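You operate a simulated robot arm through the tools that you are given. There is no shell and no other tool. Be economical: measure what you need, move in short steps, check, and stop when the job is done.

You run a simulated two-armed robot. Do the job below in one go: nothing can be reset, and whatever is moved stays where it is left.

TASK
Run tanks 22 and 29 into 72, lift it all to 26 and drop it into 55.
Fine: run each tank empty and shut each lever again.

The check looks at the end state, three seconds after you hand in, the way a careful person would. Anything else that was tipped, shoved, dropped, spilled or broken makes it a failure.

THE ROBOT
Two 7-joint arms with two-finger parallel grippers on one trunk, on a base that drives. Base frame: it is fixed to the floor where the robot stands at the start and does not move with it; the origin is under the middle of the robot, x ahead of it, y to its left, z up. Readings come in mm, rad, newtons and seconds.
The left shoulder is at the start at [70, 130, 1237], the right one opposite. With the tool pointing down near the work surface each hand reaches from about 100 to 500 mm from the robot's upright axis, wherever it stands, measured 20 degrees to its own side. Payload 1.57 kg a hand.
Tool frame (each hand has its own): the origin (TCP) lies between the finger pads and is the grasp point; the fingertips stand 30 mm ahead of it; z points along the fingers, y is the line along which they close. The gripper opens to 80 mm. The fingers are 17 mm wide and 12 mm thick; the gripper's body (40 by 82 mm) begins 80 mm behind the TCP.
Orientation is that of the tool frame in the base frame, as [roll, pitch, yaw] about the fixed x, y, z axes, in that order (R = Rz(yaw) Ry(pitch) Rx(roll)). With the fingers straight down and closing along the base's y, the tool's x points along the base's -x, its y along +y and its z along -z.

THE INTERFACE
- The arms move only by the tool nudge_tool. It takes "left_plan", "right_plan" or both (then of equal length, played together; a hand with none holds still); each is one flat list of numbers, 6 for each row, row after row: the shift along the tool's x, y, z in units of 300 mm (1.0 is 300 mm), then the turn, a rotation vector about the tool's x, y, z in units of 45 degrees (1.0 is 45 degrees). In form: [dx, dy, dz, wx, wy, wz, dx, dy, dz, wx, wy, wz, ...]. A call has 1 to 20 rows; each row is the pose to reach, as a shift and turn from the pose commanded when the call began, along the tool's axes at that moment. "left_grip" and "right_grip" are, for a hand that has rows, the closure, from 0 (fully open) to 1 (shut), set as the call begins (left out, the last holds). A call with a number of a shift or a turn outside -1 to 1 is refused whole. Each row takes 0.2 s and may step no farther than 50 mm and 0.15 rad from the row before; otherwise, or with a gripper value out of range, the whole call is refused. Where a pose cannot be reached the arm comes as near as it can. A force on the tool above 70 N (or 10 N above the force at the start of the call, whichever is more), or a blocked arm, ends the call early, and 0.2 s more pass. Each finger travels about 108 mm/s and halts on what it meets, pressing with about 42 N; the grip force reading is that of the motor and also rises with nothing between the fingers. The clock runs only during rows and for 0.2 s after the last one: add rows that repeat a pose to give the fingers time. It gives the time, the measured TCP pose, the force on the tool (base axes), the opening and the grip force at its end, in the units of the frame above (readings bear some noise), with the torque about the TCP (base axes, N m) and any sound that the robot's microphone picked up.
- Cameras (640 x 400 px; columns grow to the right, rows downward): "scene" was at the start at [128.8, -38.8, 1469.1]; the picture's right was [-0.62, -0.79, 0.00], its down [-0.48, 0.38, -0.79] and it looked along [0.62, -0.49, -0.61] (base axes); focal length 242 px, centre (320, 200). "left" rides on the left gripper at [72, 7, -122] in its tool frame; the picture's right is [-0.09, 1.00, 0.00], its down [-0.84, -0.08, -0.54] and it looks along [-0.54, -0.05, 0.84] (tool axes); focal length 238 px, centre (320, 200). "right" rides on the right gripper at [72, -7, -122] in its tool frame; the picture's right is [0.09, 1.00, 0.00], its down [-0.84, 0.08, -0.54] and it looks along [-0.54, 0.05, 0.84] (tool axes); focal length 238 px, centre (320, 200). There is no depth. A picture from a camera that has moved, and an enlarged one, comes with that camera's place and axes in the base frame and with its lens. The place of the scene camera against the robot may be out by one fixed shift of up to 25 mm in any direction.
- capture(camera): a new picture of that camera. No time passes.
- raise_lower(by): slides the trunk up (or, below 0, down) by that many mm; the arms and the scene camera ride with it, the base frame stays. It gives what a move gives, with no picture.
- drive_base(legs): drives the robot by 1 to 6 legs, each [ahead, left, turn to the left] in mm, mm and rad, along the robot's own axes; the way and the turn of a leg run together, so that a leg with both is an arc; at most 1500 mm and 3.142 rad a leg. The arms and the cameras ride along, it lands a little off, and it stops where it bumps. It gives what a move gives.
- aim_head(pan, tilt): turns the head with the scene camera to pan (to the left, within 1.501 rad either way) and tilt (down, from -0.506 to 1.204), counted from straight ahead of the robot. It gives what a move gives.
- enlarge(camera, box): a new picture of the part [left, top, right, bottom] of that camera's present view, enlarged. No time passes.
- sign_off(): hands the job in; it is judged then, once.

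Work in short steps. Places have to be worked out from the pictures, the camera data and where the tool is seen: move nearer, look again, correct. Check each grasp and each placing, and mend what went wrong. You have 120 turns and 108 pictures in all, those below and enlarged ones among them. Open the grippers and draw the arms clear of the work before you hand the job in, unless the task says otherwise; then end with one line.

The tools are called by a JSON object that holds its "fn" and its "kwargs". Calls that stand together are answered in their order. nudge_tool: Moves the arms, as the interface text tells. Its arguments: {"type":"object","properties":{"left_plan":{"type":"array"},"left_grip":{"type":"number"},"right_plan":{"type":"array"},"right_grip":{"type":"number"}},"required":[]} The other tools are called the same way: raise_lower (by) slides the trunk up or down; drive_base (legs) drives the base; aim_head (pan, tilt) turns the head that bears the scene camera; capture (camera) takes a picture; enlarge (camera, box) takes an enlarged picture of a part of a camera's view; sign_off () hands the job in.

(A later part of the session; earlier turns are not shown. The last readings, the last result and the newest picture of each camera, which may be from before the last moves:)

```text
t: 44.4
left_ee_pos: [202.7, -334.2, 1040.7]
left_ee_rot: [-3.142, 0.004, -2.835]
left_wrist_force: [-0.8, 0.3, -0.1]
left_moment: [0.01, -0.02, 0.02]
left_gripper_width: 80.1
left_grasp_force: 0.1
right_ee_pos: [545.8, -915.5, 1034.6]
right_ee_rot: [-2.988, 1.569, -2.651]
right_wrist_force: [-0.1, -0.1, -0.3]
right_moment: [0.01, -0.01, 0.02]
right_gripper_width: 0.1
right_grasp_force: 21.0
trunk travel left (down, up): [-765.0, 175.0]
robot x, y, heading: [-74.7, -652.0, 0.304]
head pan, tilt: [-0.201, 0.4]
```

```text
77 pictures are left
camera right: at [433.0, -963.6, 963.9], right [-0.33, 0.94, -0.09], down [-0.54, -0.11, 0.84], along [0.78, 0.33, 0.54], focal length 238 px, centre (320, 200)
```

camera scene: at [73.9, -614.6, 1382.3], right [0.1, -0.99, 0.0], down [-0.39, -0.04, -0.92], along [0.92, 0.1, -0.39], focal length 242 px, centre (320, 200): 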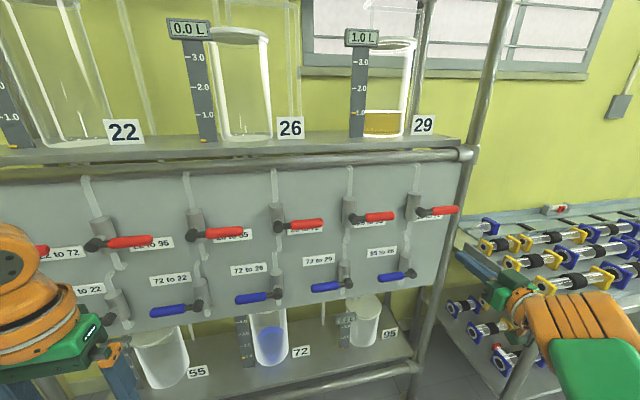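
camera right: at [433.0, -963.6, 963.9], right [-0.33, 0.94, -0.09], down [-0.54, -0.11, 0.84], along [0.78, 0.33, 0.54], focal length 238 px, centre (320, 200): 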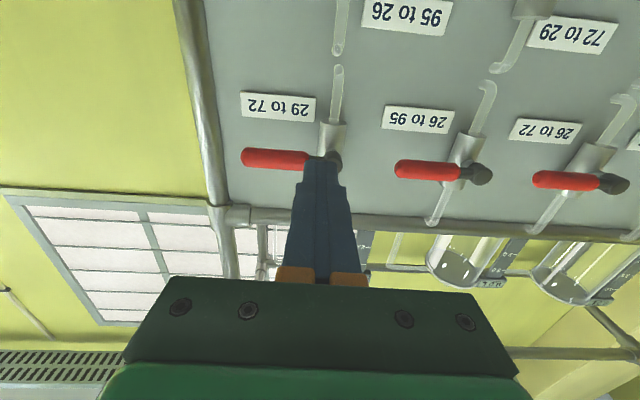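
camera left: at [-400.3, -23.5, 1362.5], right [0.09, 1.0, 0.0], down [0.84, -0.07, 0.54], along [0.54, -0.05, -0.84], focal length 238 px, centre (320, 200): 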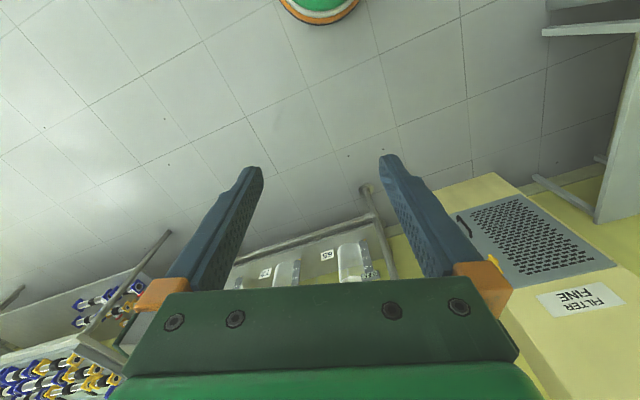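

Red lever 6 ("29 to 72") has its pivot at about v≈-1003, u≈405; the TCP is at v=-1035, u=256. I drive ahead 75 and right 42 and look again.

{"fn": "drive_base", "kwargs": {"legs": [[75, -42, 0]]}}

{"fn": "nudge_tool", "kwargs": {"right_plan": [0, 0, 0, 0, 0, 0]}}

{"fn": "capture", "kwargs": {"camera": "right"}}

```text
t: 45.4
left_ee_pos: [284.1, -350.1, 1042.2]
left_ee_rot: [-3.137, 0.002, -2.835]
left_wrist_force: [-0.1, -0.4, -0.2]
left_moment: [0.03, 0.02, 0.0]
left_gripper_width: 80.2
left_grasp_force: 0.1
right_ee_pos: [628.4, -932.3, 1037.0]
right_ee_rot: [-1.037, 1.568, -0.7]
right_wrist_force: [0.3, -0.1, 0.3]
right_moment: [0.01, 0.0, -0.01]
right_gripper_width: 0.0
right_grasp_force: 21.2
trunk travel left (down, up): [-765.0, 175.0]
robot x, y, heading: [7.1, -667.9, 0.303]
head pan, tilt: [-0.201, 0.4]
```

```text
t: 45.8
left_ee_pos: [286.6, -349.9, 1041.4]
left_ee_rot: [-3.141, 0.002, -2.835]
left_wrist_force: [0.3, 0.1, 0.2]
left_moment: [0.0, 0.0, -0.03]
left_gripper_width: 80.3
left_grasp_force: 0.1
right_ee_pos: [630.0, -932.1, 1036.5]
right_ee_rot: [-2.436, 1.568, -2.099]
right_wrist_force: [-0.8, 0.0, 0.8]
right_moment: [-0.01, 0.01, 0.01]
right_gripper_width: 0.0
right_grasp_force: 21.4
trunk travel left (down, up): [-765.0, 175.0]
robot x, y, heading: [5.7, -671.5, 0.31]
head pan, tilt: [-0.201, 0.4]
```

```text
76 pictures are left
camera right: at [517.2, -979.4, 964.4], right [-0.33, 0.94, -0.09], down [-0.54, -0.11, 0.84], along [0.78, 0.33, 0.54], focal length 238 px, centre (320, 200)
```

right: 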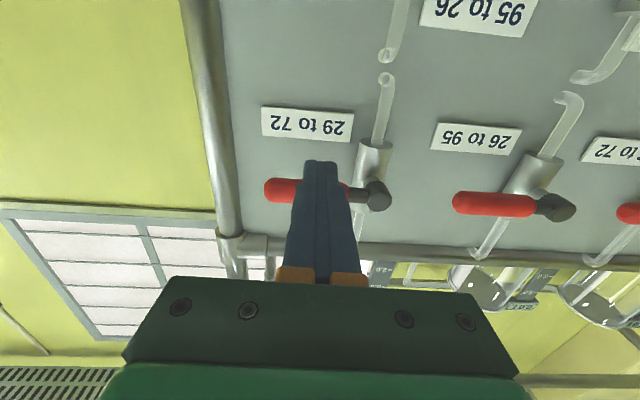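

Pivot 6 refined to u≈408, v≈-1010; TCP at u=331, v=-1075, z=1036, below the handle. I go in underneath and sweep up along the arc to open it.

{"fn": "nudge_tool", "kwargs": {"right_plan": [-0.02, -0.03, 0.1, 0, 0, 0, -0.03, -0.033, 0.21, 0, 0, 0, -0.083, -0.033, 0.21, 0, 0, 0, -0.115, -0.04, 0.21, 0, 0, 0, -0.148, -0.044, 0.21, 0, 0, 0, -0.18, -0.042, 0.21, 0, 0, 0, -0.213, -0.039, 0.21, 0, 0, 0, -0.244, -0.028, 0.21, 0, 0, 0, -0.275, -0.016, 0.21, 0, 0, 0, -0.302, 0.003, 0.21, 0, 0, 0, -0.328, 0.022, 0.21, 0, 0, 0, -0.35, 0.047, 0.21, 0, 0, 0, -0.371, 0.072, 0.21, 0, 0, 0, -0.386, 0.102, 0.21, 0, 0, 0, -0.398, 0.135, 0.21, 0, 0, 0]}}

{"fn": "capture", "kwargs": {"camera": "right"}}

```text
t: 49.0
left_ee_pos: [287.2, -349.0, 1040.2]
left_ee_rot: [-3.141, -0.001, -2.834]
left_wrist_force: [0.3, 0.6, 0.1]
left_moment: [0.01, 0.0, 0.03]
left_gripper_width: 80.0
left_grasp_force: 0.1
right_ee_pos: [678.0, -873.1, 1153.9]
right_ee_rot: [-2.897, 1.568, -2.56]
right_wrist_force: [0.3, -0.6, -0.8]
right_moment: [0.02, 0.04, 0.01]
right_gripper_width: 0.2
right_grasp_force: 21.9
trunk travel left (down, up): [-765.0, 175.0]
robot x, y, heading: [9.4, -669.7, 0.308]
head pan, tilt: [-0.201, 0.4]
```

```text
75 pictures are left
camera right: at [565.7, -920.1, 1083.4], right [-0.33, 0.94, -0.09], down [-0.54, -0.11, 0.84], along [0.78, 0.33, 0.54], focal length 238 px, centre (320, 200)
```

right: 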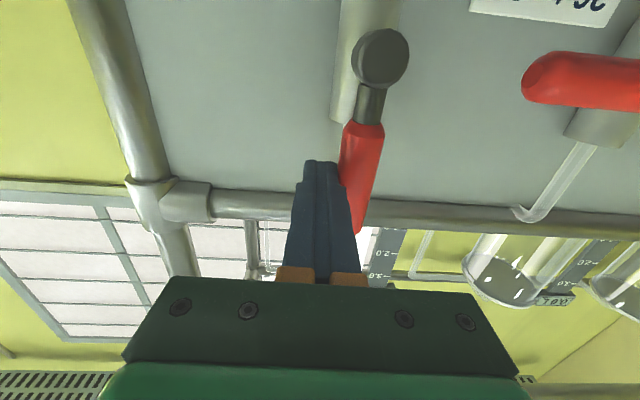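

Lever 6 is open. I retract, shift the base left, and wait for tank 29 to drain.

{"fn": "nudge_tool", "kwargs": {"right_plan": [0, -0.03, 0, 0, 0, 0, 0, -0.03, -0.12, 0, 0, 0, 0, -0.03, -0.25, 0, 0, 0, 0, -0.03, -0.25, 0, 0, 0, 0, -0.03, -0.25, 0, 0, 0, 0, -0.03, -0.25, 0, 0, 0, 0, -0.03, -0.25, 0, 0, 0, 0, -0.03, -0.25, 0, 0, 0, 0, -0.03, -0.25, 0, 0, 0, 0, -0.03, -0.25, 0, 0, 0, 0, -0.03, -0.25, 0, 0, 0, 0, -0.03, -0.25, 0, 0, 0, 0, -0.03, -0.25, 0, 0, 0, 0, -0.03, -0.25, 0, 0, 0, 0, -0.03, -0.25, 0, 0, 0]}}

{"fn": "drive_base", "kwargs": {"legs": [[0, 58, 0]]}}

{"fn": "nudge_tool", "kwargs": {"right_plan": [0, 0, 0, 0, 0, 0, 0, 0, 0, 0, 0, 0, 0, 0, 0, 0, 0, 0, 0, 0, 0, 0, 0, 0, 0, 0, 0, 0, 0, 0, 0, 0, 0, 0, 0, 0, 0, 0, 0, 0, 0, 0, 0, 0, 0, 0, 0, 0, 0, 0, 0, 0, 0, 0, 0, 0, 0, 0, 0, 0, 0, 0, 0, 0, 0, 0, 0, 0, 0, 0, 0, 0, 0, 0, 0, 0, 0, 0]}}

{"fn": "capture", "kwargs": {"camera": "scene"}}

{"fn": "capture", "kwargs": {"camera": "right"}}

```text
t: 52.2
left_ee_pos: [286.4, -349.7, 1041.4]
left_ee_rot: [-3.139, 0.002, -2.835]
left_wrist_force: [0.6, 0.4, 0.0]
left_moment: [-0.03, 0.01, 0.02]
left_gripper_width: 79.9
left_grasp_force: 0.0
right_ee_pos: [609.4, -908.3, 1152.7]
right_ee_rot: [-2.921, 1.57, -2.582]
right_wrist_force: [-0.3, -0.9, -0.6]
right_moment: [0.0, -0.01, 0.04]
right_gripper_width: 0.0
right_grasp_force: 20.7
trunk travel left (down, up): [-765.0, 175.0]
robot x, y, heading: [7.0, -670.6, 0.304]
head pan, tilt: [-0.201, 0.4]
```

```text
t: 53.2
left_ee_pos: [271.7, -299.8, 1041.3]
left_ee_rot: [3.139, 0.002, -2.834]
left_wrist_force: [0.3, -0.7, 0.0]
left_moment: [0.05, 0.01, 0.04]
left_gripper_width: 80.0
left_grasp_force: 0.0
right_ee_pos: [594.1, -860.5, 1151.0]
right_ee_rot: [1.834, 1.565, 2.171]
right_wrist_force: [-0.2, -0.5, -0.6]
right_moment: [-0.04, 0.0, 0.01]
right_gripper_width: 0.0
right_grasp_force: 21.6
trunk travel left (down, up): [-765.0, 175.0]
robot x, y, heading: [-10.5, -615.0, 0.303]
head pan, tilt: [-0.201, 0.4]
```

```text
t: 56.0
left_ee_pos: [270.7, -295.9, 1041.4]
left_ee_rot: [-3.139, 0.002, -2.835]
left_wrist_force: [0.9, -0.5, -0.9]
left_moment: [-0.01, -0.02, -0.03]
left_gripper_width: 79.9
left_grasp_force: 0.1
right_ee_pos: [593.8, -855.1, 1152.5]
right_ee_rot: [-2.942, 1.568, -2.607]
right_wrist_force: [0.5, -0.1, 0.4]
right_moment: [0.0, -0.01, 0.05]
right_gripper_width: 0.1
right_grasp_force: 20.6
trunk travel left (down, up): [-765.0, 175.0]
robot x, y, heading: [-10.0, -617.4, 0.303]
head pan, tilt: [-0.201, 0.4]
```

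```text
74 pictures are left
camera scene: at [141.2, -576.7, 1382.3], right [0.1, -0.99, 0.0], down [-0.39, -0.04, -0.92], along [0.92, 0.1, -0.39], focal length 242 px, centre (320, 200)
```

scene: 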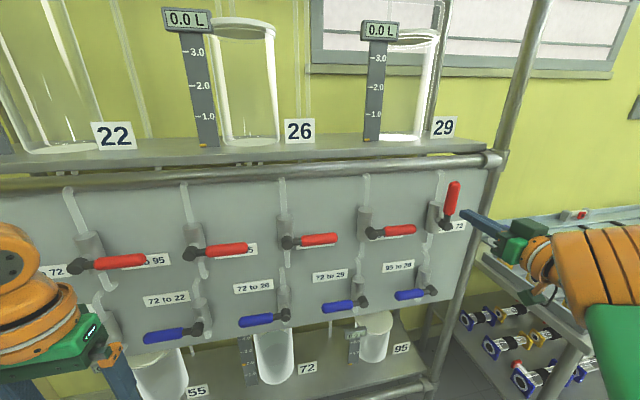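

```text
73 pictures are left
camera right: at [480.2, -902.1, 1081.5], right [-0.33, 0.94, -0.09], down [-0.54, -0.11, 0.84], along [0.78, 0.33, 0.54], focal length 238 px, centre (320, 200)
```

right: 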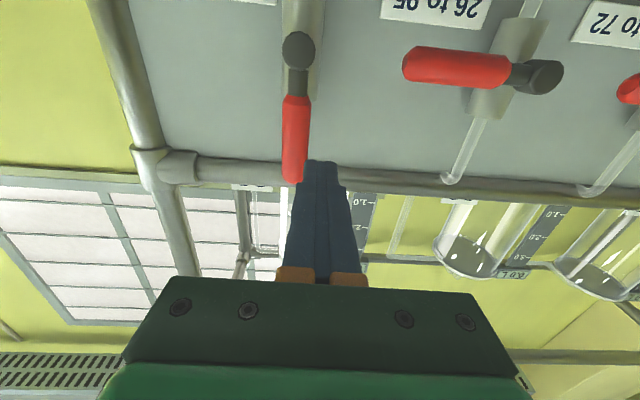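

Tank 29 reads 0.0 L, but tank 72 looks pale; I enlarge to check it and the dry pipe.

{"fn": "enlarge", "kwargs": {"camera": "scene", "box": [120, 280, 440, 400]}}

{"fn": "enlarge", "kwargs": {"camera": "scene", "box": [340, 20, 500, 280]}}

```text
2.00 times, centred on (280, 340) of scene
camera zoom: at [141.2, -576.7, 1382.3], right [0.1, -0.99, 0.0], down [-0.39, -0.04, -0.92], along [0.92, 0.1, -0.39], focal length 483 px, centre (400, -80)
```

zoom: 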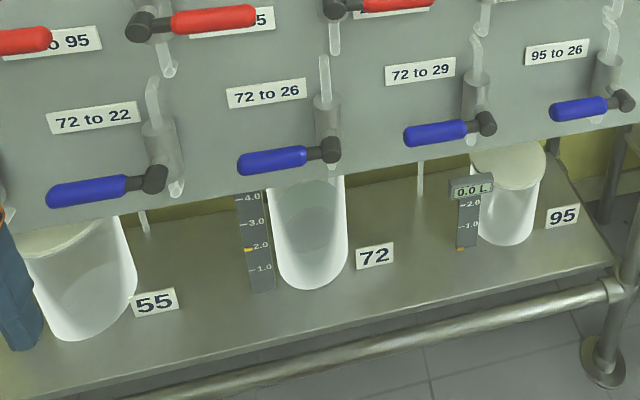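

```text
1.54 times, centred on (420, 150) of scene
camera zoom: at [141.2, -576.7, 1382.3], right [0.1, -0.99, 0.0], down [-0.39, -0.04, -0.92], along [0.92, 0.1, -0.39], focal length 372 px, centre (166, 277)
```

zoom: 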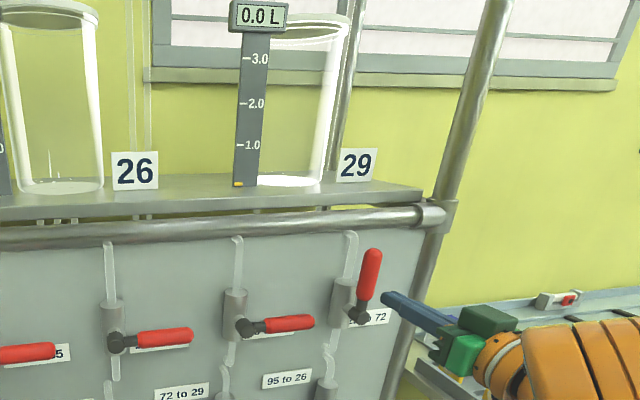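

Tank 72 is at about 2 L and 29 is empty. I shut lever 6 with the same arc as before, shifted by 7 mm.

{"fn": "nudge_tool", "kwargs": {"right_plan": [0, 0.05, 0, 0, 0, 0, 0, 0.055, 0.13, 0, 0, 0, 0, 0.05, 0.25, 0, 0, 0, -0.008, 0.017, 0.25, 0, 0, 0, -0.015, -0.015, 0.25, 0, 0, 0, -0.021, -0.048, 0.25, 0, 0, 0, -0.02, -0.082, 0.25, 0, 0, 0, -0.019, -0.116, 0.25, 0, 0, 0, -0.008, -0.148, 0.25, 0, 0, 0, 0.004, -0.181, 0.25, 0, 0, 0, 0.022, -0.209, 0.25, 0, 0, 0, 0.042, -0.236, 0.25, 0, 0, 0, 0.069, -0.259, 0.25, 0, 0, 0, 0.096, -0.281, 0.25, 0, 0, 0, 0.126, -0.295, 0.25, 0, 0, 0, 0.157, -0.309, 0.25, 0, 0, 0, 0.166, -0.309, 0.25, 0, 0, 0]}}

{"fn": "capture", "kwargs": {"camera": "right"}}

```text
t: 59.6
left_ee_pos: [270.4, -296.3, 1041.3]
left_ee_rot: [-3.14, 0.001, -2.834]
left_wrist_force: [-0.1, 1.0, 0.3]
left_moment: [0.02, 0.03, -0.01]
left_gripper_width: 80.1
left_grasp_force: 0.1
right_ee_pos: [678.7, -901.0, 1116.9]
right_ee_rot: [-2.889, 1.569, -2.552]
right_wrist_force: [0.0, 0.6, -0.5]
right_moment: [0.0, -0.04, -0.02]
right_gripper_width: 0.0
right_grasp_force: 21.5
right hand out of reach, approached as far as the arm can: row 12, 13, 14, 15, 16, 17
trunk travel left (down, up): [-765.0, 175.0]
robot x, y, heading: [-9.2, -616.6, 0.305]
head pan, tilt: [-0.201, 0.4]
```

```text
70 pictures are left
camera right: at [565.6, -948.7, 1045.5], right [-0.33, 0.94, -0.09], down [-0.54, -0.11, 0.84], along [0.78, 0.33, 0.54], focal length 238 px, centre (320, 200)
```

right: 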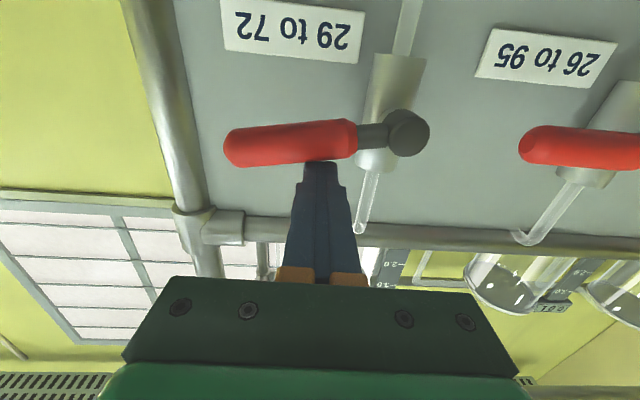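

The arm ran out of reach to the right with the lever still ~12 mm above shut. I ease the hand, shift the base right 35 mm, and read the pose.

{"fn": "nudge_tool", "kwargs": {"right_plan": [-0.06, 0.09, 0, 0, 0, 0, -0.06, 0.09, 0, 0, 0, 0]}}

{"fn": "drive_base", "kwargs": {"legs": [[0, -35, 0]]}}

{"fn": "nudge_tool", "kwargs": {"right_plan": [0, 0, 0, 0, 0, 0]}}

{"fn": "capture", "kwargs": {"camera": "right"}}

```text
t: 60.2
left_ee_pos: [270.2, -296.3, 1042.4]
left_ee_rot: [-3.139, 0.001, -2.834]
left_wrist_force: [0.1, -0.5, -0.2]
left_moment: [0.01, 0.03, 0.04]
left_gripper_width: 79.9
left_grasp_force: 0.1
right_ee_pos: [669.4, -874.5, 1133.7]
right_ee_rot: [-2.628, 1.569, -2.292]
right_wrist_force: [0.6, 0.0, 0.3]
right_moment: [0.01, -0.04, -0.01]
right_gripper_width: 0.0
right_grasp_force: 20.9
trunk travel left (down, up): [-765.0, 175.0]
robot x, y, heading: [-9.6, -618.1, 0.299]
head pan, tilt: [-0.201, 0.4]
```

```text
t: 61.1
left_ee_pos: [279.0, -323.5, 1040.1]
left_ee_rot: [-3.135, 0.001, -2.833]
left_wrist_force: [0.3, 0.2, -0.2]
left_moment: [-0.05, -0.03, 0.02]
left_gripper_width: 80.4
left_grasp_force: 0.1
right_ee_pos: [679.5, -902.8, 1136.3]
right_ee_rot: [-1.828, 1.565, -1.49]
right_wrist_force: [0.6, 0.5, 1.3]
right_moment: [-0.02, 0.04, -0.07]
right_gripper_width: 0.0
right_grasp_force: 21.5
trunk travel left (down, up): [-765.0, 175.0]
robot x, y, heading: [2.0, -650.3, 0.307]
head pan, tilt: [-0.201, 0.4]
```

```text
t: 61.5
left_ee_pos: [281.1, -330.1, 1041.5]
left_ee_rot: [-3.138, 0.002, -2.834]
left_wrist_force: [0.0, -0.4, 0.3]
left_moment: [0.01, 0.0, 0.05]
left_gripper_width: 79.7
left_grasp_force: 0.1
right_ee_pos: [681.2, -908.0, 1133.6]
right_ee_rot: [2.775, 1.57, 3.11]
right_wrist_force: [-0.1, -0.9, -0.4]
right_moment: [-0.01, 0.0, -0.02]
right_gripper_width: 0.0
right_grasp_force: 20.9
trunk travel left (down, up): [-765.0, 175.0]
robot x, y, heading: [1.1, -650.7, 0.307]
head pan, tilt: [-0.201, 0.4]
```

```text
69 pictures are left
camera right: at [568.8, -955.5, 1062.9], right [-0.33, 0.94, -0.09], down [-0.54, -0.11, 0.84], along [0.78, 0.33, 0.54], focal length 238 px, centre (320, 200)
```

right: 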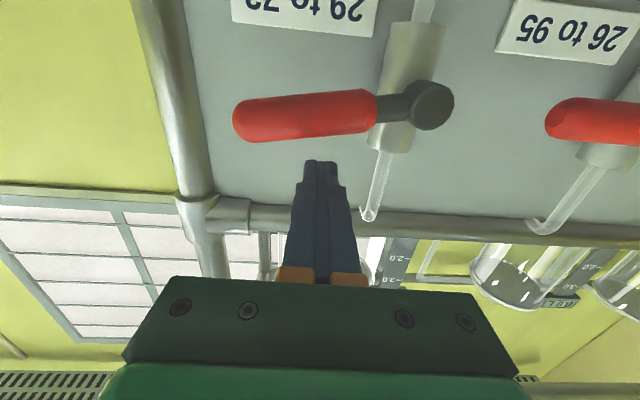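

TCP is at v=-1067, z=1134 with reach restored. I press down to the shut height, z≈1104.

{"fn": "nudge_tool", "kwargs": {"right_plan": [0.03, -0.01, 0, 0, 0, 0, 0.06, -0.02, 0, 0, 0, 0, 0.08, -0.02, 0, 0, 0, 0, 0.092, -0.02, 0, 0, 0, 0, 0.1, -0.02, 0, 0, 0, 0, 0.105, -0.02, 0, 0, 0, 0]}}

{"fn": "capture", "kwargs": {"camera": "right"}}

```text
t: 62.9
left_ee_pos: [278.9, -328.2, 1042.5]
left_ee_rot: [-3.137, 0.003, -2.835]
left_wrist_force: [-0.2, -0.5, -0.6]
left_moment: [0.02, 0.01, -0.05]
left_gripper_width: 80.1
left_grasp_force: 0.1
right_ee_pos: [681.1, -911.9, 1106.8]
right_ee_rot: [-0.262, 1.567, 0.077]
right_wrist_force: [7.6, -3.3, 16.6]
right_moment: [0.15, -0.45, -0.15]
right_gripper_width: 0.0
right_grasp_force: 21.4
trunk travel left (down, up): [-765.0, 175.0]
robot x, y, heading: [0.1, -650.6, 0.307]
head pan, tilt: [-0.201, 0.4]
```

```text
68 pictures are left
camera right: at [568.6, -959.0, 1034.0], right [-0.33, 0.94, -0.09], down [-0.54, -0.11, 0.83], along [0.77, 0.33, 0.54], focal length 238 px, centre (320, 200)
```

right: 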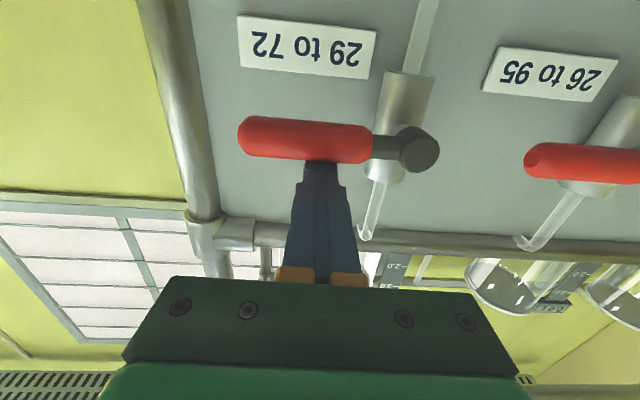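

Lever 6 is shut and level with its neighbour. I retract, drive left to the blue "72 to 26" lever and lower the trunk by 215 mm.

{"fn": "nudge_tool", "kwargs": {"right_plan": [-0.04, 0, 0, 0, 0, 0, -0.04, 0, -0.13, 0, 0, 0, -0.04, 0, -0.28, 0, 0, 0]}}

{"fn": "drive_base", "kwargs": {"legs": [[-70, 0, 0], [0, 500, 0]]}}

{"fn": "raise_lower", "kwargs": {"by": -215}}

{"fn": "capture", "kwargs": {"camera": "scene"}}

{"fn": "capture", "kwargs": {"camera": "right"}}

```text
t: 63.7
left_ee_pos: [279.3, -328.7, 1041.6]
left_ee_rot: [-3.138, 0.003, -2.833]
left_wrist_force: [0.5, -0.1, 0.1]
left_moment: [0.0, -0.02, 0.0]
left_gripper_width: 80.0
left_grasp_force: 0.0
right_ee_pos: [602.6, -943.5, 1115.9]
right_ee_rot: [-1.107, 1.568, -0.769]
right_wrist_force: [-0.3, -0.3, -0.2]
right_moment: [0.01, 0.0, 0.0]
right_gripper_width: 0.0
right_grasp_force: 20.2
trunk travel left (down, up): [-765.0, 175.0]
robot x, y, heading: [1.2, -648.6, 0.306]
head pan, tilt: [-0.201, 0.4]
```

```text
t: 67.2
left_ee_pos: [68.1, 129.4, 1041.5]
left_ee_rot: [-3.141, 0.001, -2.845]
left_wrist_force: [-0.5, -0.3, 1.2]
left_moment: [0.03, -0.01, 0.02]
left_gripper_width: 80.1
left_grasp_force: 0.1
right_ee_pos: [386.5, -487.8, 1114.9]
right_ee_rot: [2.625, 1.568, 2.953]
right_wrist_force: [-0.7, -0.2, -0.1]
right_moment: [0.02, 0.02, 0.0]
right_gripper_width: 0.1
right_grasp_force: 21.2
trunk travel left (down, up): [-765.0, 175.0]
robot x, y, heading: [-217.4, -185.7, 0.296]
head pan, tilt: [-0.201, 0.4]
```

```text
t: 69.5
left_ee_pos: [69.3, 130.2, 826.7]
left_ee_rot: [-3.141, 0.001, -2.846]
left_wrist_force: [0.4, -0.2, -0.8]
left_moment: [-0.02, 0.02, 0.0]
left_gripper_width: 80.0
left_grasp_force: 0.1
right_ee_pos: [385.4, -487.6, 900.1]
right_ee_rot: [-2.872, 1.57, -2.546]
right_wrist_force: [0.1, 0.2, -0.7]
right_moment: [0.0, -0.02, -0.01]
right_gripper_width: 0.0
right_grasp_force: 21.0
trunk travel left (down, up): [-550.0, 390.0]
robot x, y, heading: [-216.8, -187.4, 0.291]
head pan, tilt: [-0.201, 0.4]
```

```text
67 pictures are left
camera scene: at [-64.2, -149.1, 1167.3], right [0.09, -1.0, 0.0], down [-0.39, -0.04, -0.92], along [0.92, 0.09, -0.39], focal length 242 px, centre (320, 200)
```

scene: 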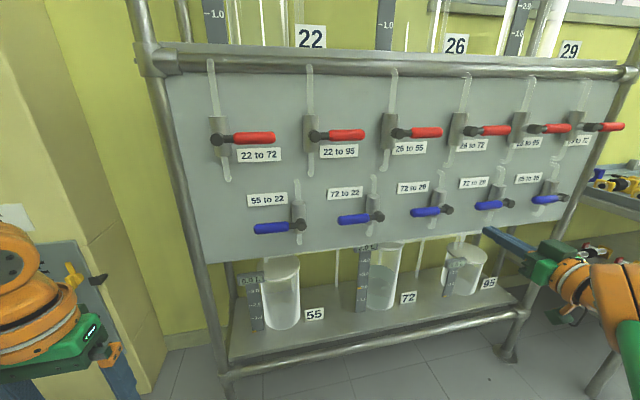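

```text
66 pictures are left
camera right: at [272.2, -533.4, 829.1], right [-0.32, 0.94, -0.09], down [-0.54, -0.1, 0.84], along [0.78, 0.32, 0.54], focal length 238 px, centre (320, 200)
```

right: 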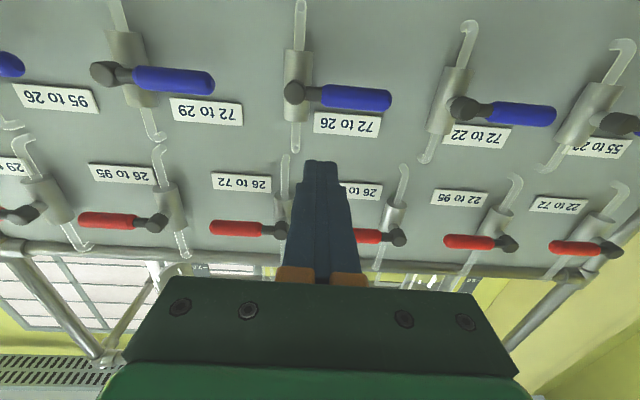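

Blue lever 3 ("72 to 26") has its pivot at v≈-605, z≈875 with the handle pointing left to v≈-494. I lower the hand beneath handle height and move in front of its middle.

{"fn": "nudge_tool", "kwargs": {"right_plan": [0.1, 0, 0, 0, 0, 0, 0.2, 0, 0, 0, 0, 0]}}

{"fn": "drive_base", "kwargs": {"legs": [[75, 46, 0]]}}

{"fn": "nudge_tool", "kwargs": {"right_plan": [0, 0, 0, 0, 0, 0]}}

{"fn": "capture", "kwargs": {"camera": "right"}}

```text
t: 70.1
left_ee_pos: [68.6, 130.1, 826.0]
left_ee_rot: [-3.14, 0.002, -2.845]
left_wrist_force: [-0.1, 0.6, -0.3]
left_moment: [0.0, -0.03, 0.0]
left_gripper_width: 79.9
left_grasp_force: 0.0
right_ee_pos: [383.9, -487.2, 839.0]
right_ee_rot: [-2.787, 1.57, -2.461]
right_wrist_force: [0.7, 0.4, -0.2]
right_moment: [0.02, 0.01, 0.0]
right_gripper_width: 0.0
right_grasp_force: 21.9
trunk travel left (down, up): [-550.0, 390.0]
robot x, y, heading: [-217.4, -182.7, 0.297]
head pan, tilt: [-0.201, 0.4]
```

```text
t: 71.2
left_ee_pos: [127.3, 196.1, 825.3]
left_ee_rot: [-3.139, 0.003, -2.845]
left_wrist_force: [0.1, 0.4, -0.2]
left_moment: [0.01, -0.02, -0.01]
left_gripper_width: 79.8
left_grasp_force: 0.1
right_ee_pos: [442.2, -421.4, 839.8]
right_ee_rot: [-2.92, 1.569, -2.592]
right_wrist_force: [0.3, -0.4, -0.3]
right_moment: [0.04, -0.01, -0.01]
right_gripper_width: 0.2
right_grasp_force: 21.8
trunk travel left (down, up): [-550.0, 390.0]
robot x, y, heading: [-154.3, -121.8, 0.296]
head pan, tilt: [-0.201, 0.4]
```

```text
t: 71.6
left_ee_pos: [127.3, 195.1, 826.3]
left_ee_rot: [-3.139, 0.002, -2.843]
left_wrist_force: [-0.2, -0.3, 0.5]
left_moment: [0.04, 0.01, -0.02]
left_gripper_width: 80.2
left_grasp_force: 0.1
right_ee_pos: [442.9, -421.4, 839.6]
right_ee_rot: [0.373, 1.571, 0.7]
right_wrist_force: [0.3, 0.5, -0.6]
right_moment: [-0.01, 0.01, -0.01]
right_gripper_width: 0.0
right_grasp_force: 21.5
trunk travel left (down, up): [-550.0, 390.0]
robot x, y, heading: [-153.7, -120.3, 0.3]
head pan, tilt: [-0.201, 0.4]
```

```text
65 pictures are left
camera right: at [329.3, -467.9, 768.8], right [-0.32, 0.94, -0.09], down [-0.54, -0.1, 0.84], along [0.78, 0.32, 0.54], focal length 238 px, centre (320, 200)
```

right: 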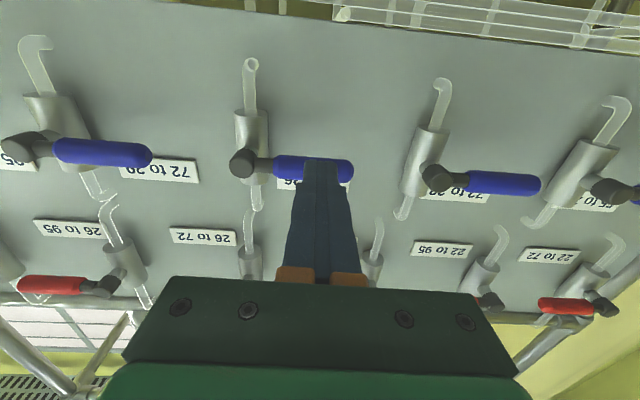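

Geometry confirmed (pivot u≈405, v≈-604, z≈875). I go in beneath the blue handle and test an upward push.

{"fn": "nudge_tool", "kwargs": {"right_plan": [0, -0.01, 0.15, 0, 0, 0, 0, -0.012, 0.3, 0, 0, 0, -0.03, -0.012, 0.3, 0, 0, 0, -0.05, -0.01, 0.3, 0, 0, 0, -0.07, -0.008, 0.3, 0, 0, 0, -0.09, -0.008, 0.3, 0, 0, 0]}}

{"fn": "capture", "kwargs": {"camera": "right"}}

```text
t: 73.0
left_ee_pos: [132.2, 193.3, 824.1]
left_ee_rot: [3.138, -0.005, -2.842]
left_wrist_force: [0.7, 0.5, 0.0]
left_moment: [-0.02, 0.01, 0.03]
left_gripper_width: 80.0
left_grasp_force: 0.1
right_ee_pos: [533.3, -395.8, 855.4]
right_ee_rot: [2.978, 1.548, -2.978]
right_wrist_force: [-19.6, 8.7, -45.5]
right_moment: [-0.12, 0.27, 0.1]
right_gripper_width: 0.0
right_grasp_force: 21.7
trunk travel left (down, up): [-550.0, 390.0]
robot x, y, heading: [-152.9, -120.0, 0.294]
head pan, tilt: [-0.201, 0.4]
```

```text
64 pictures are left
camera right: at [417.8, -442.7, 786.6], right [-0.32, 0.94, -0.09], down [-0.52, -0.1, 0.85], along [0.79, 0.32, 0.52], focal length 238 px, centre (320, 200)
```

right: 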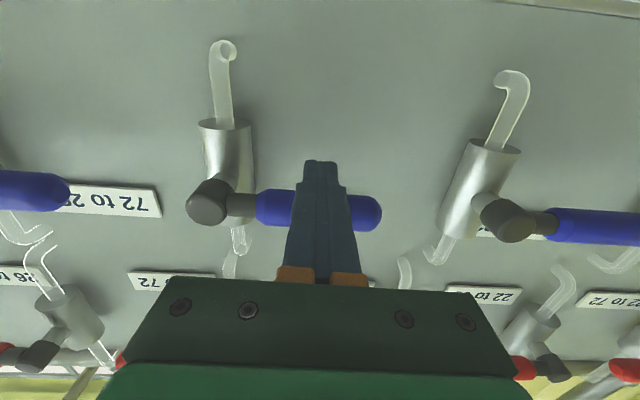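

The handle resists 45 N upward, so blue levers open downward. I draw out, go above the handle and come in on top of it.

{"fn": "nudge_tool", "kwargs": {"right_plan": [0.04, 0, 0, 0, 0, 0, 0.04, 0, -0.13, 0, 0, 0, 0.04, 0, -0.26, 0, 0, 0, -0.1, 0, -0.26, 0, 0, 0, -0.22, 0, -0.26, 0, 0, 0, -0.22, 0, -0.13, 0, 0, 0, -0.22, 0, 0, 0, 0, 0]}}

{"fn": "capture", "kwargs": {"camera": "right"}}

```text
t: 74.6
left_ee_pos: [127.9, 196.3, 826.6]
left_ee_rot: [-3.14, -0.001, -2.845]
left_wrist_force: [-0.6, 1.1, -0.6]
left_moment: [0.02, -0.01, -0.01]
left_gripper_width: 80.1
left_grasp_force: 0.0
right_ee_pos: [528.2, -392.9, 931.5]
right_ee_rot: [2.773, 1.568, 3.1]
right_wrist_force: [-0.5, -0.7, 0.7]
right_moment: [0.05, 0.0, 0.01]
right_gripper_width: 0.1
right_grasp_force: 21.2
trunk travel left (down, up): [-550.0, 390.0]
robot x, y, heading: [-155.2, -121.3, 0.297]
head pan, tilt: [-0.201, 0.4]
```

```text
63 pictures are left
camera right: at [414.5, -438.4, 861.5], right [-0.32, 0.94, -0.09], down [-0.54, -0.1, 0.84], along [0.78, 0.32, 0.54], focal length 238 px, centre (320, 200)
```

right: 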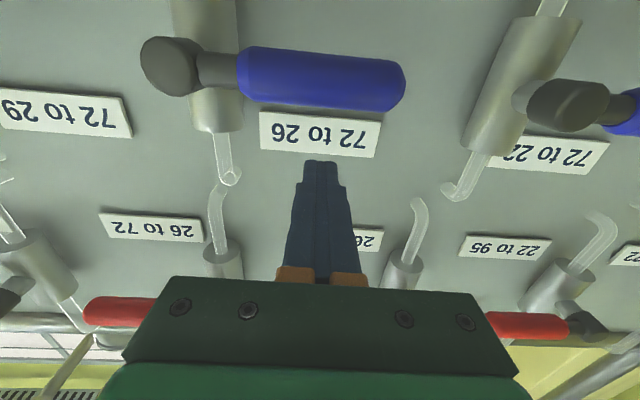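

TCP sits above the handle (v=-530, z=931), but the sweep would end beyond the arm's outward reach. I shift the arm left 65 mm and the base right 65 mm.

{"fn": "nudge_tool", "kwargs": {"right_plan": [0, 0.11, 0, 0, 0, 0, 0, 0.217, 0, 0, 0, 0]}}

{"fn": "drive_base", "kwargs": {"legs": [[0, -65, 0]]}}

{"fn": "nudge_tool", "kwargs": {"right_plan": [0, 0, 0, 0, 0, 0]}}

```text
t: 75.2
left_ee_pos: [126.9, 196.8, 827.0]
left_ee_rot: [-3.139, 0.002, -2.843]
left_wrist_force: [-0.3, -0.7, -0.4]
left_moment: [-0.01, 0.02, 0.0]
left_gripper_width: 80.2
left_grasp_force: 0.1
right_ee_pos: [506.6, -332.3, 933.2]
right_ee_rot: [-2.238, 1.569, -1.909]
right_wrist_force: [-0.2, 0.6, 0.2]
right_moment: [0.02, 0.0, -0.02]
right_gripper_width: 0.0
right_grasp_force: 21.4
trunk travel left (down, up): [-550.0, 390.0]
robot x, y, heading: [-157.5, -122.7, 0.298]
head pan, tilt: [-0.201, 0.4]
```

```text
t: 76.2
left_ee_pos: [146.4, 134.1, 826.6]
left_ee_rot: [-3.139, 0.002, -2.843]
left_wrist_force: [0.5, -0.6, 0.2]
left_moment: [0.02, -0.01, 0.03]
left_gripper_width: 79.9
left_grasp_force: 0.1
right_ee_pos: [526.6, -393.8, 932.0]
right_ee_rot: [-2.598, 1.569, -2.269]
right_wrist_force: [0.8, 0.6, -0.1]
right_moment: [-0.01, 0.0, 0.02]
right_gripper_width: 0.1
right_grasp_force: 21.0
trunk travel left (down, up): [-550.0, 390.0]
robot x, y, heading: [-137.9, -187.7, 0.299]
head pan, tilt: [-0.201, 0.4]
```

```text
t: 76.6
left_ee_pos: [145.1, 134.0, 825.7]
left_ee_rot: [-3.137, 0.001, -2.842]
left_wrist_force: [0.0, 0.5, -1.0]
left_moment: [-0.01, 0.01, 0.04]
left_gripper_width: 79.9
left_grasp_force: 0.0
right_ee_pos: [525.9, -393.9, 932.0]
right_ee_rot: [0.766, 1.571, 1.095]
right_wrist_force: [0.0, -0.1, 0.1]
right_moment: [0.0, -0.01, 0.01]
right_gripper_width: 0.0
right_grasp_force: 21.2
trunk travel left (down, up): [-550.0, 390.0]
robot x, y, heading: [-134.1, -188.8, 0.296]
head pan, tilt: [-0.201, 0.4]
```

All set at v=-530, z=932. I sweep down around the pivot to open blue lever 3.

{"fn": "nudge_tool", "kwargs": {"right_plan": [0.06, -0.003, 0.01, 0, 0, 0, 0.113, -0.007, 0.01, 0, 0, 0, 0.146, 0, 0.01, 0, 0, 0, 0.179, 0.005, 0.01, 0, 0, 0, 0.21, 0.004, 0.01, 0, 0, 0, 0.242, 0.001, 0.01, 0, 0, 0, 0.273, -0.008, 0.01, 0, 0, 0, 0.303, -0.02, 0.01, 0, 0, 0, 0.332, -0.037, 0.01, 0, 0, 0, 0.358, -0.057, 0.01, 0, 0, 0, 0.38, -0.08, 0.01, 0, 0, 0, 0.4, -0.105, 0.01, 0, 0, 0, 0.417, -0.132, 0.01, 0, 0, 0, 0.43, -0.163, 0.01, 0, 0, 0]}}

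{"fn": "capture", "kwargs": {"camera": "right"}}

{"fn": "capture", "kwargs": {"camera": "scene"}}

```text
t: 79.6
left_ee_pos: [145.1, 134.1, 826.3]
left_ee_rot: [-3.141, 0.001, -2.842]
left_wrist_force: [0.2, -0.6, 0.2]
left_moment: [0.01, 0.01, 0.01]
left_gripper_width: 80.2
left_grasp_force: 0.0
right_ee_pos: [543.5, -441.0, 803.9]
right_ee_rot: [-2.89, 1.569, -2.56]
right_wrist_force: [-0.5, 0.9, 0.0]
right_moment: [0.01, -0.01, -0.01]
right_gripper_width: 0.0
right_grasp_force: 21.3
trunk travel left (down, up): [-550.0, 390.0]
robot x, y, heading: [-135.1, -185.6, 0.298]
head pan, tilt: [-0.201, 0.4]
```

```text
62 pictures are left
camera right: at [430.2, -486.6, 732.9], right [-0.32, 0.94, -0.09], down [-0.54, -0.1, 0.84], along [0.78, 0.32, 0.54], focal length 238 px, centre (320, 200)
```

right: 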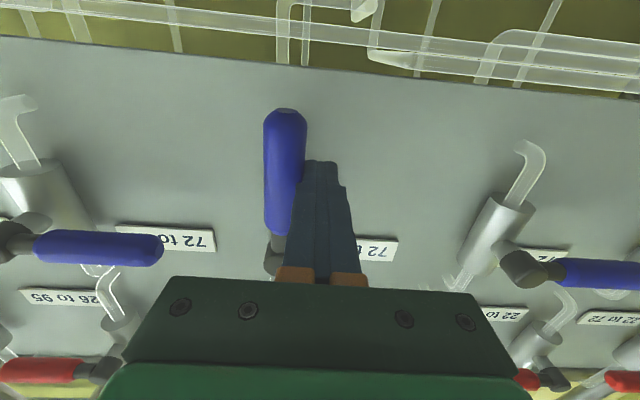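

```text
61 pictures are left
camera scene: at [14.2, -145.4, 1167.3], right [0.1, -1.0, 0.0], down [-0.39, -0.04, -0.92], along [0.92, 0.09, -0.39], focal length 242 px, centre (320, 200)
```

scene: 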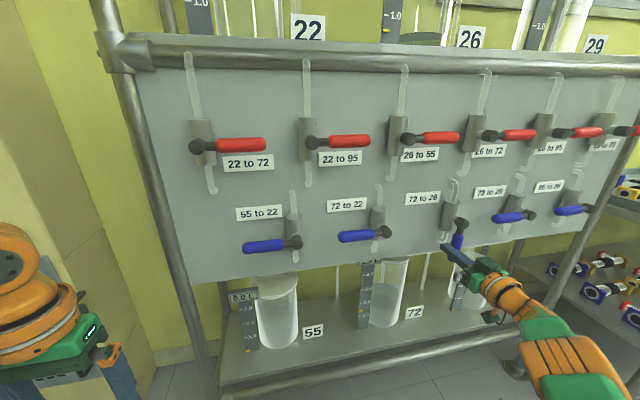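

The lever is open and pumping. I retract, shift the base right 50 mm, tilt the head up and wait.

{"fn": "nudge_tool", "kwargs": {"right_plan": [0, 0.03, 0, 0, 0, 0, 0, 0.03, -0.12, 0, 0, 0, 0, 0.03, -0.25, 0, 0, 0, 0, 0.03, -0.25, 0, 0, 0, 0, 0.03, -0.25, 0, 0, 0, 0, 0.03, -0.25, 0, 0, 0, 0, 0.03, -0.25, 0, 0, 0, 0, 0.03, -0.25, 0, 0, 0, 0, 0.03, -0.25, 0, 0, 0, 0, 0.03, -0.25, 0, 0, 0, 0, 0.03, -0.25, 0, 0, 0, 0, 0.03, -0.25, 0, 0, 0, 0, 0.03, -0.25, 0, 0, 0, 0, 0.03, -0.25, 0, 0, 0, 0, 0.03, -0.25, 0, 0, 0, 0, 0.03, -0.25, 0, 0, 0, 0, 0.03, -0.25, 0, 0, 0, 0, 0.03, -0.25, 0, 0, 0]}}

{"fn": "drive_base", "kwargs": {"legs": [[0, -50, 0]]}}

{"fn": "aim_head", "kwargs": {"pan": -0.2, "tilt": 0.25}}

{"fn": "capture", "kwargs": {"camera": "scene"}}

{"fn": "capture", "kwargs": {"camera": "right"}}

```text
t: 83.4
left_ee_pos: [145.4, 134.0, 826.8]
left_ee_rot: [-3.139, 0.002, -2.843]
left_wrist_force: [-0.5, 0.1, -0.5]
left_moment: [0.01, 0.03, 0.03]
left_gripper_width: 80.1
left_grasp_force: 0.1
right_ee_pos: [470.7, -455.8, 802.5]
right_ee_rot: [-2.774, 1.569, -2.446]
right_wrist_force: [0.7, 0.5, -0.2]
right_moment: [-0.01, 0.02, -0.01]
right_gripper_width: 0.0
right_grasp_force: 21.3
trunk travel left (down, up): [-550.0, 390.0]
robot x, y, heading: [-136.2, -186.5, 0.296]
head pan, tilt: [-0.201, 0.4]
```

```text
t: 84.3
left_ee_pos: [160.9, 85.3, 827.2]
left_ee_rot: [-3.141, 0.002, -2.843]
left_wrist_force: [-0.4, 0.5, -0.7]
left_moment: [0.05, 0.01, 0.01]
left_gripper_width: 80.2
left_grasp_force: 0.0
right_ee_pos: [486.6, -504.6, 802.5]
right_ee_rot: [-2.584, 1.567, -2.253]
right_wrist_force: [0.3, 0.7, -0.1]
right_moment: [-0.01, 0.0, 0.0]
right_gripper_width: 0.0
right_grasp_force: 21.2
trunk travel left (down, up): [-550.0, 390.0]
robot x, y, heading: [-119.4, -230.8, 0.297]
head pan, tilt: [-0.201, 0.4]
```

```text
t: 85.0
left_ee_pos: [161.1, 84.4, 827.1]
left_ee_rot: [-3.139, 0.003, -2.842]
left_wrist_force: [0.0, -0.3, -0.3]
left_moment: [0.02, 0.01, 0.0]
left_gripper_width: 80.0
left_grasp_force: 0.1
right_ee_pos: [486.7, -503.8, 802.1]
right_ee_rot: [-2.849, 1.569, -2.518]
right_wrist_force: [-0.4, -0.4, 0.0]
right_moment: [-0.02, 0.04, 0.01]
right_gripper_width: 0.1
right_grasp_force: 21.5
trunk travel left (down, up): [-550.0, 390.0]
robot x, y, heading: [-119.3, -233.4, 0.3]
head pan, tilt: [-0.201, 0.25]
```

```text
60 pictures are left
camera scene: at [30.3, -195.0, 1181.2], right [0.1, -1.0, 0.0], down [-0.25, -0.02, -0.97], along [0.96, 0.09, -0.25], focal length 242 px, centre (320, 200)
```

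scene: 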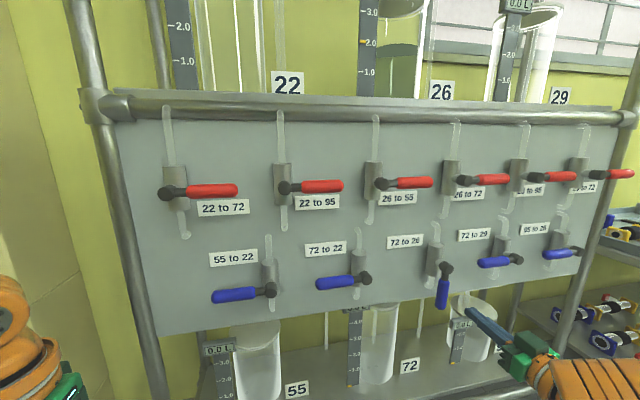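

```text
59 pictures are left
camera right: at [372.7, -551.8, 731.0], right [-0.32, 0.94, -0.09], down [-0.54, -0.1, 0.84], along [0.78, 0.32, 0.54], focal length 238 px, centre (320, 200)
```

right: 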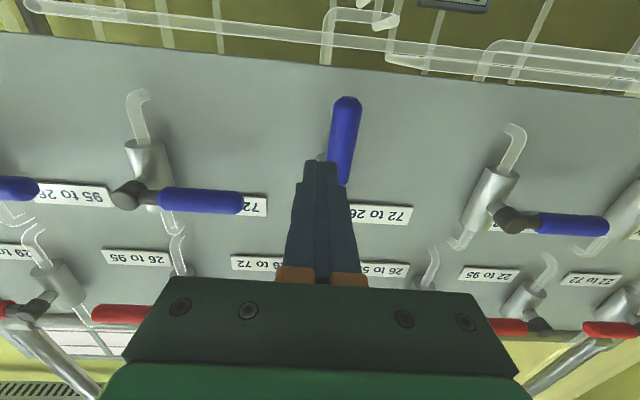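

Tank 26 shows about 2 L; I check whether 72 is fully empty.

{"fn": "enlarge", "kwargs": {"camera": "scene", "box": [300, 210, 460, 400]}}

{"fn": "nudge_tool", "kwargs": {"right_plan": [0, 0, 0, 0, 0, 0, 0, 0, 0, 0, 0, 0, 0, 0, 0, 0, 0, 0, 0, 0, 0, 0, 0, 0, 0, 0, 0, 0, 0, 0, 0, 0, 0, 0, 0, 0, 0, 0, 0, 0, 0, 0, 0, 0, 0, 0, 0, 0, 0, 0, 0, 0, 0, 0]}}

{"fn": "enlarge", "kwargs": {"camera": "scene", "box": [340, 290, 430, 400]}}

{"fn": "enlarge", "kwargs": {"camera": "scene", "box": [330, 0, 470, 110]}}

```text
2.11 times, centred on (380, 305) of scene
camera zoom: at [30.3, -195.0, 1181.2], right [0.1, -1.0, 0.0], down [-0.25, -0.02, -0.97], along [0.96, 0.09, -0.25], focal length 509 px, centre (194, -21)
```

zoom: 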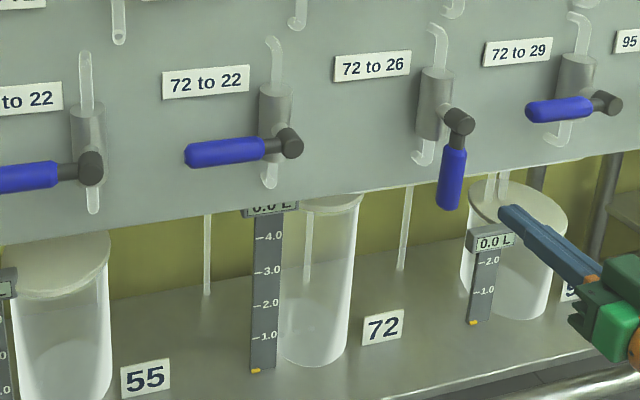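

```text
t: 87.0
left_ee_pos: [160.7, 85.2, 825.3]
left_ee_rot: [-3.138, 0.002, -2.842]
left_wrist_force: [-0.5, 0.3, 0.0]
left_moment: [0.0, 0.01, 0.03]
left_gripper_width: 80.0
left_grasp_force: 0.1
right_ee_pos: [487.0, -505.8, 802.6]
right_ee_rot: [-2.781, 1.568, -2.453]
right_wrist_force: [-0.9, 0.6, -0.6]
right_moment: [-0.01, 0.03, 0.0]
right_gripper_width: 0.0
right_grasp_force: 21.2
trunk travel left (down, up): [-550.0, 390.0]
robot x, y, heading: [-123.1, -227.6, 0.292]
head pan, tilt: [-0.201, 0.25]
```

```text
3.64 times, centred on (385, 345) of scene
camera zoom: at [30.3, -194.9, 1181.2], right [0.1, -1.0, 0.0], down [-0.25, -0.02, -0.97], along [0.96, 0.09, -0.25], focal length 878 px, centre (84, -327)
```

zoom: 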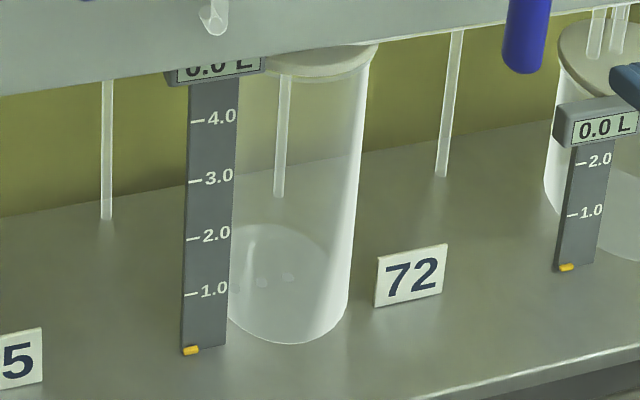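

```text
3.64 times, centred on (400, 55) of scene
camera zoom: at [30.3, -194.9, 1181.2], right [0.1, -1.0, 0.0], down [-0.25, -0.02, -0.97], along [0.96, 0.09, -0.25], focal length 878 px, centre (29, 727)
```

zoom: 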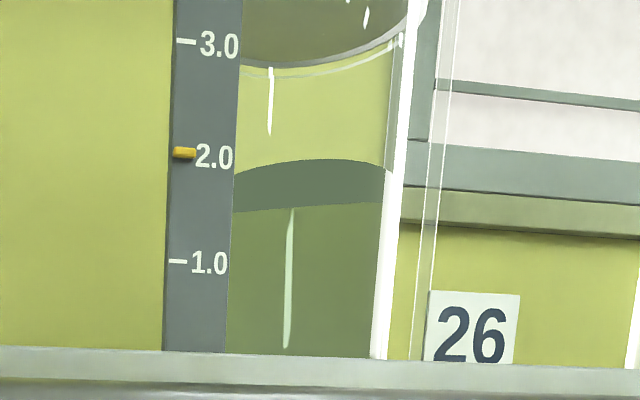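

Tank 72 is empty and 26 holds 2.0 L. I go in right of the hanging blue handle and push it left and up to shut it.

{"fn": "nudge_tool", "kwargs": {"right_plan": [0, -0.058, 0, 0, 0, 0, 0, -0.06, 0.12, 0, 0, 0, 0, -0.062, 0.245, 0, 0, 0, 0, -0.024, 0.245, 0, 0, 0, 0.006, 0.01, 0.245, 0, 0, 0, 0.012, 0.044, 0.245, 0, 0, 0, 0.01, 0.078, 0.245, 0, 0, 0, 0.007, 0.112, 0.245, 0, 0, 0, -0.003, 0.145, 0.245, 0, 0, 0, -0.015, 0.176, 0.245, 0, 0, 0, -0.033, 0.204, 0.245, 0, 0, 0, -0.053, 0.23, 0.245, 0, 0, 0, -0.079, 0.253, 0.245, 0, 0, 0, -0.106, 0.274, 0.245, 0, 0, 0, -0.136, 0.289, 0.245, 0, 0, 0, -0.166, 0.302, 0.245, 0, 0, 0, -0.18, 0.302, 0.245, 0, 0, 0]}}

{"fn": "capture", "kwargs": {"camera": "right"}}

```text
t: 90.7
left_ee_pos: [161.4, 84.0, 825.8]
left_ee_rot: [-3.139, 0.0, -2.843]
left_wrist_force: [0.3, -0.5, 0.4]
left_moment: [0.0, 0.04, -0.01]
left_gripper_width: 79.7
left_grasp_force: 0.0
right_ee_pos: [528.4, -394.4, 853.7]
right_ee_rot: [3.112, 1.566, -2.843]
right_wrist_force: [-1.6, 1.0, -4.9]
right_moment: [-0.02, 0.07, 0.04]
right_gripper_width: 0.0
right_grasp_force: 21.5
trunk travel left (down, up): [-550.0, 390.0]
robot x, y, heading: [-119.8, -235.7, 0.3]
head pan, tilt: [-0.201, 0.25]
```

```text
55 pictures are left
camera right: at [414.1, -441.6, 783.9], right [-0.32, 0.94, -0.09], down [-0.53, -0.1, 0.84], along [0.78, 0.32, 0.54], focal length 238 px, centre (320, 200)
```

right: 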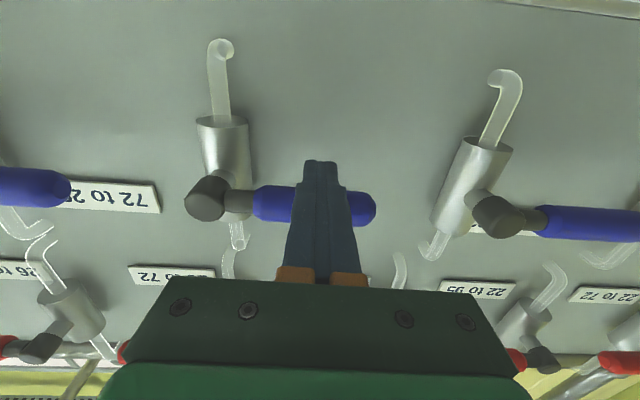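

Contact is only 5 N; I press 5 mm more so it is surely at its stop, then retract and look.

{"fn": "nudge_tool", "kwargs": {"right_plan": [-0.01, 0, 0, 0, 0, 0, -0.02, 0, 0, 0, 0, 0]}}

{"fn": "nudge_tool", "kwargs": {"right_plan": [0.04, 0, 0, 0, 0, 0, 0.05, 0, -0.13, 0, 0, 0, 0.05, 0, -0.28, 0, 0, 0]}}

{"fn": "capture", "kwargs": {"camera": "right"}}

```text
t: 91.2
left_ee_pos: [163.4, 84.7, 824.7]
left_ee_rot: [-3.141, -0.005, -2.841]
left_wrist_force: [0.3, 0.3, 0.1]
left_moment: [0.03, 0.0, 0.0]
left_gripper_width: 79.9
left_grasp_force: 0.1
right_ee_pos: [528.6, -396.7, 854.4]
right_ee_rot: [2.995, 1.558, -2.961]
right_wrist_force: [-11.8, 5.1, -28.9]
right_moment: [-0.1, 0.3, 0.09]
right_gripper_width: 0.0
right_grasp_force: 20.4
trunk travel left (down, up): [-550.0, 390.0]
robot x, y, heading: [-123.1, -232.8, 0.297]
head pan, tilt: [-0.201, 0.25]
```

```text
t: 92.0
left_ee_pos: [160.3, 84.3, 826.7]
left_ee_rot: [-3.14, 0.002, -2.842]
left_wrist_force: [-0.3, 0.4, 0.1]
left_moment: [0.02, 0.02, 0.0]
left_gripper_width: 80.1
left_grasp_force: 0.1
right_ee_pos: [445.1, -421.9, 846.7]
right_ee_rot: [-0.643, 1.569, -0.312]
right_wrist_force: [-0.1, 0.4, -0.4]
right_moment: [0.0, 0.02, 0.02]
right_gripper_width: 0.0
right_grasp_force: 21.4
trunk travel left (down, up): [-550.0, 390.0]
robot x, y, heading: [-120.4, -231.1, 0.296]
head pan, tilt: [-0.201, 0.25]
```

```text
54 pictures are left
camera right: at [331.1, -469.0, 775.2], right [-0.32, 0.94, -0.09], down [-0.54, -0.1, 0.84], along [0.78, 0.32, 0.54], focal length 238 px, centre (320, 200)
```

right: 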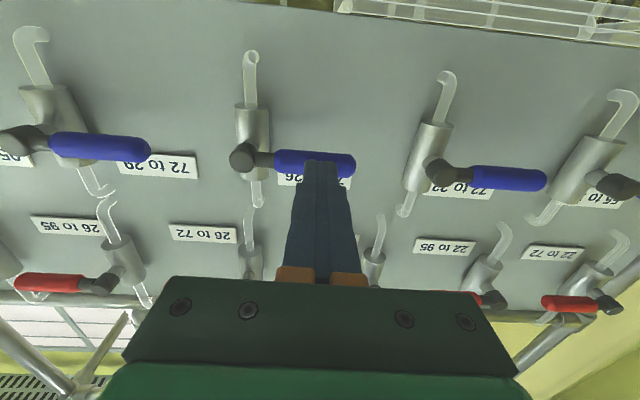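

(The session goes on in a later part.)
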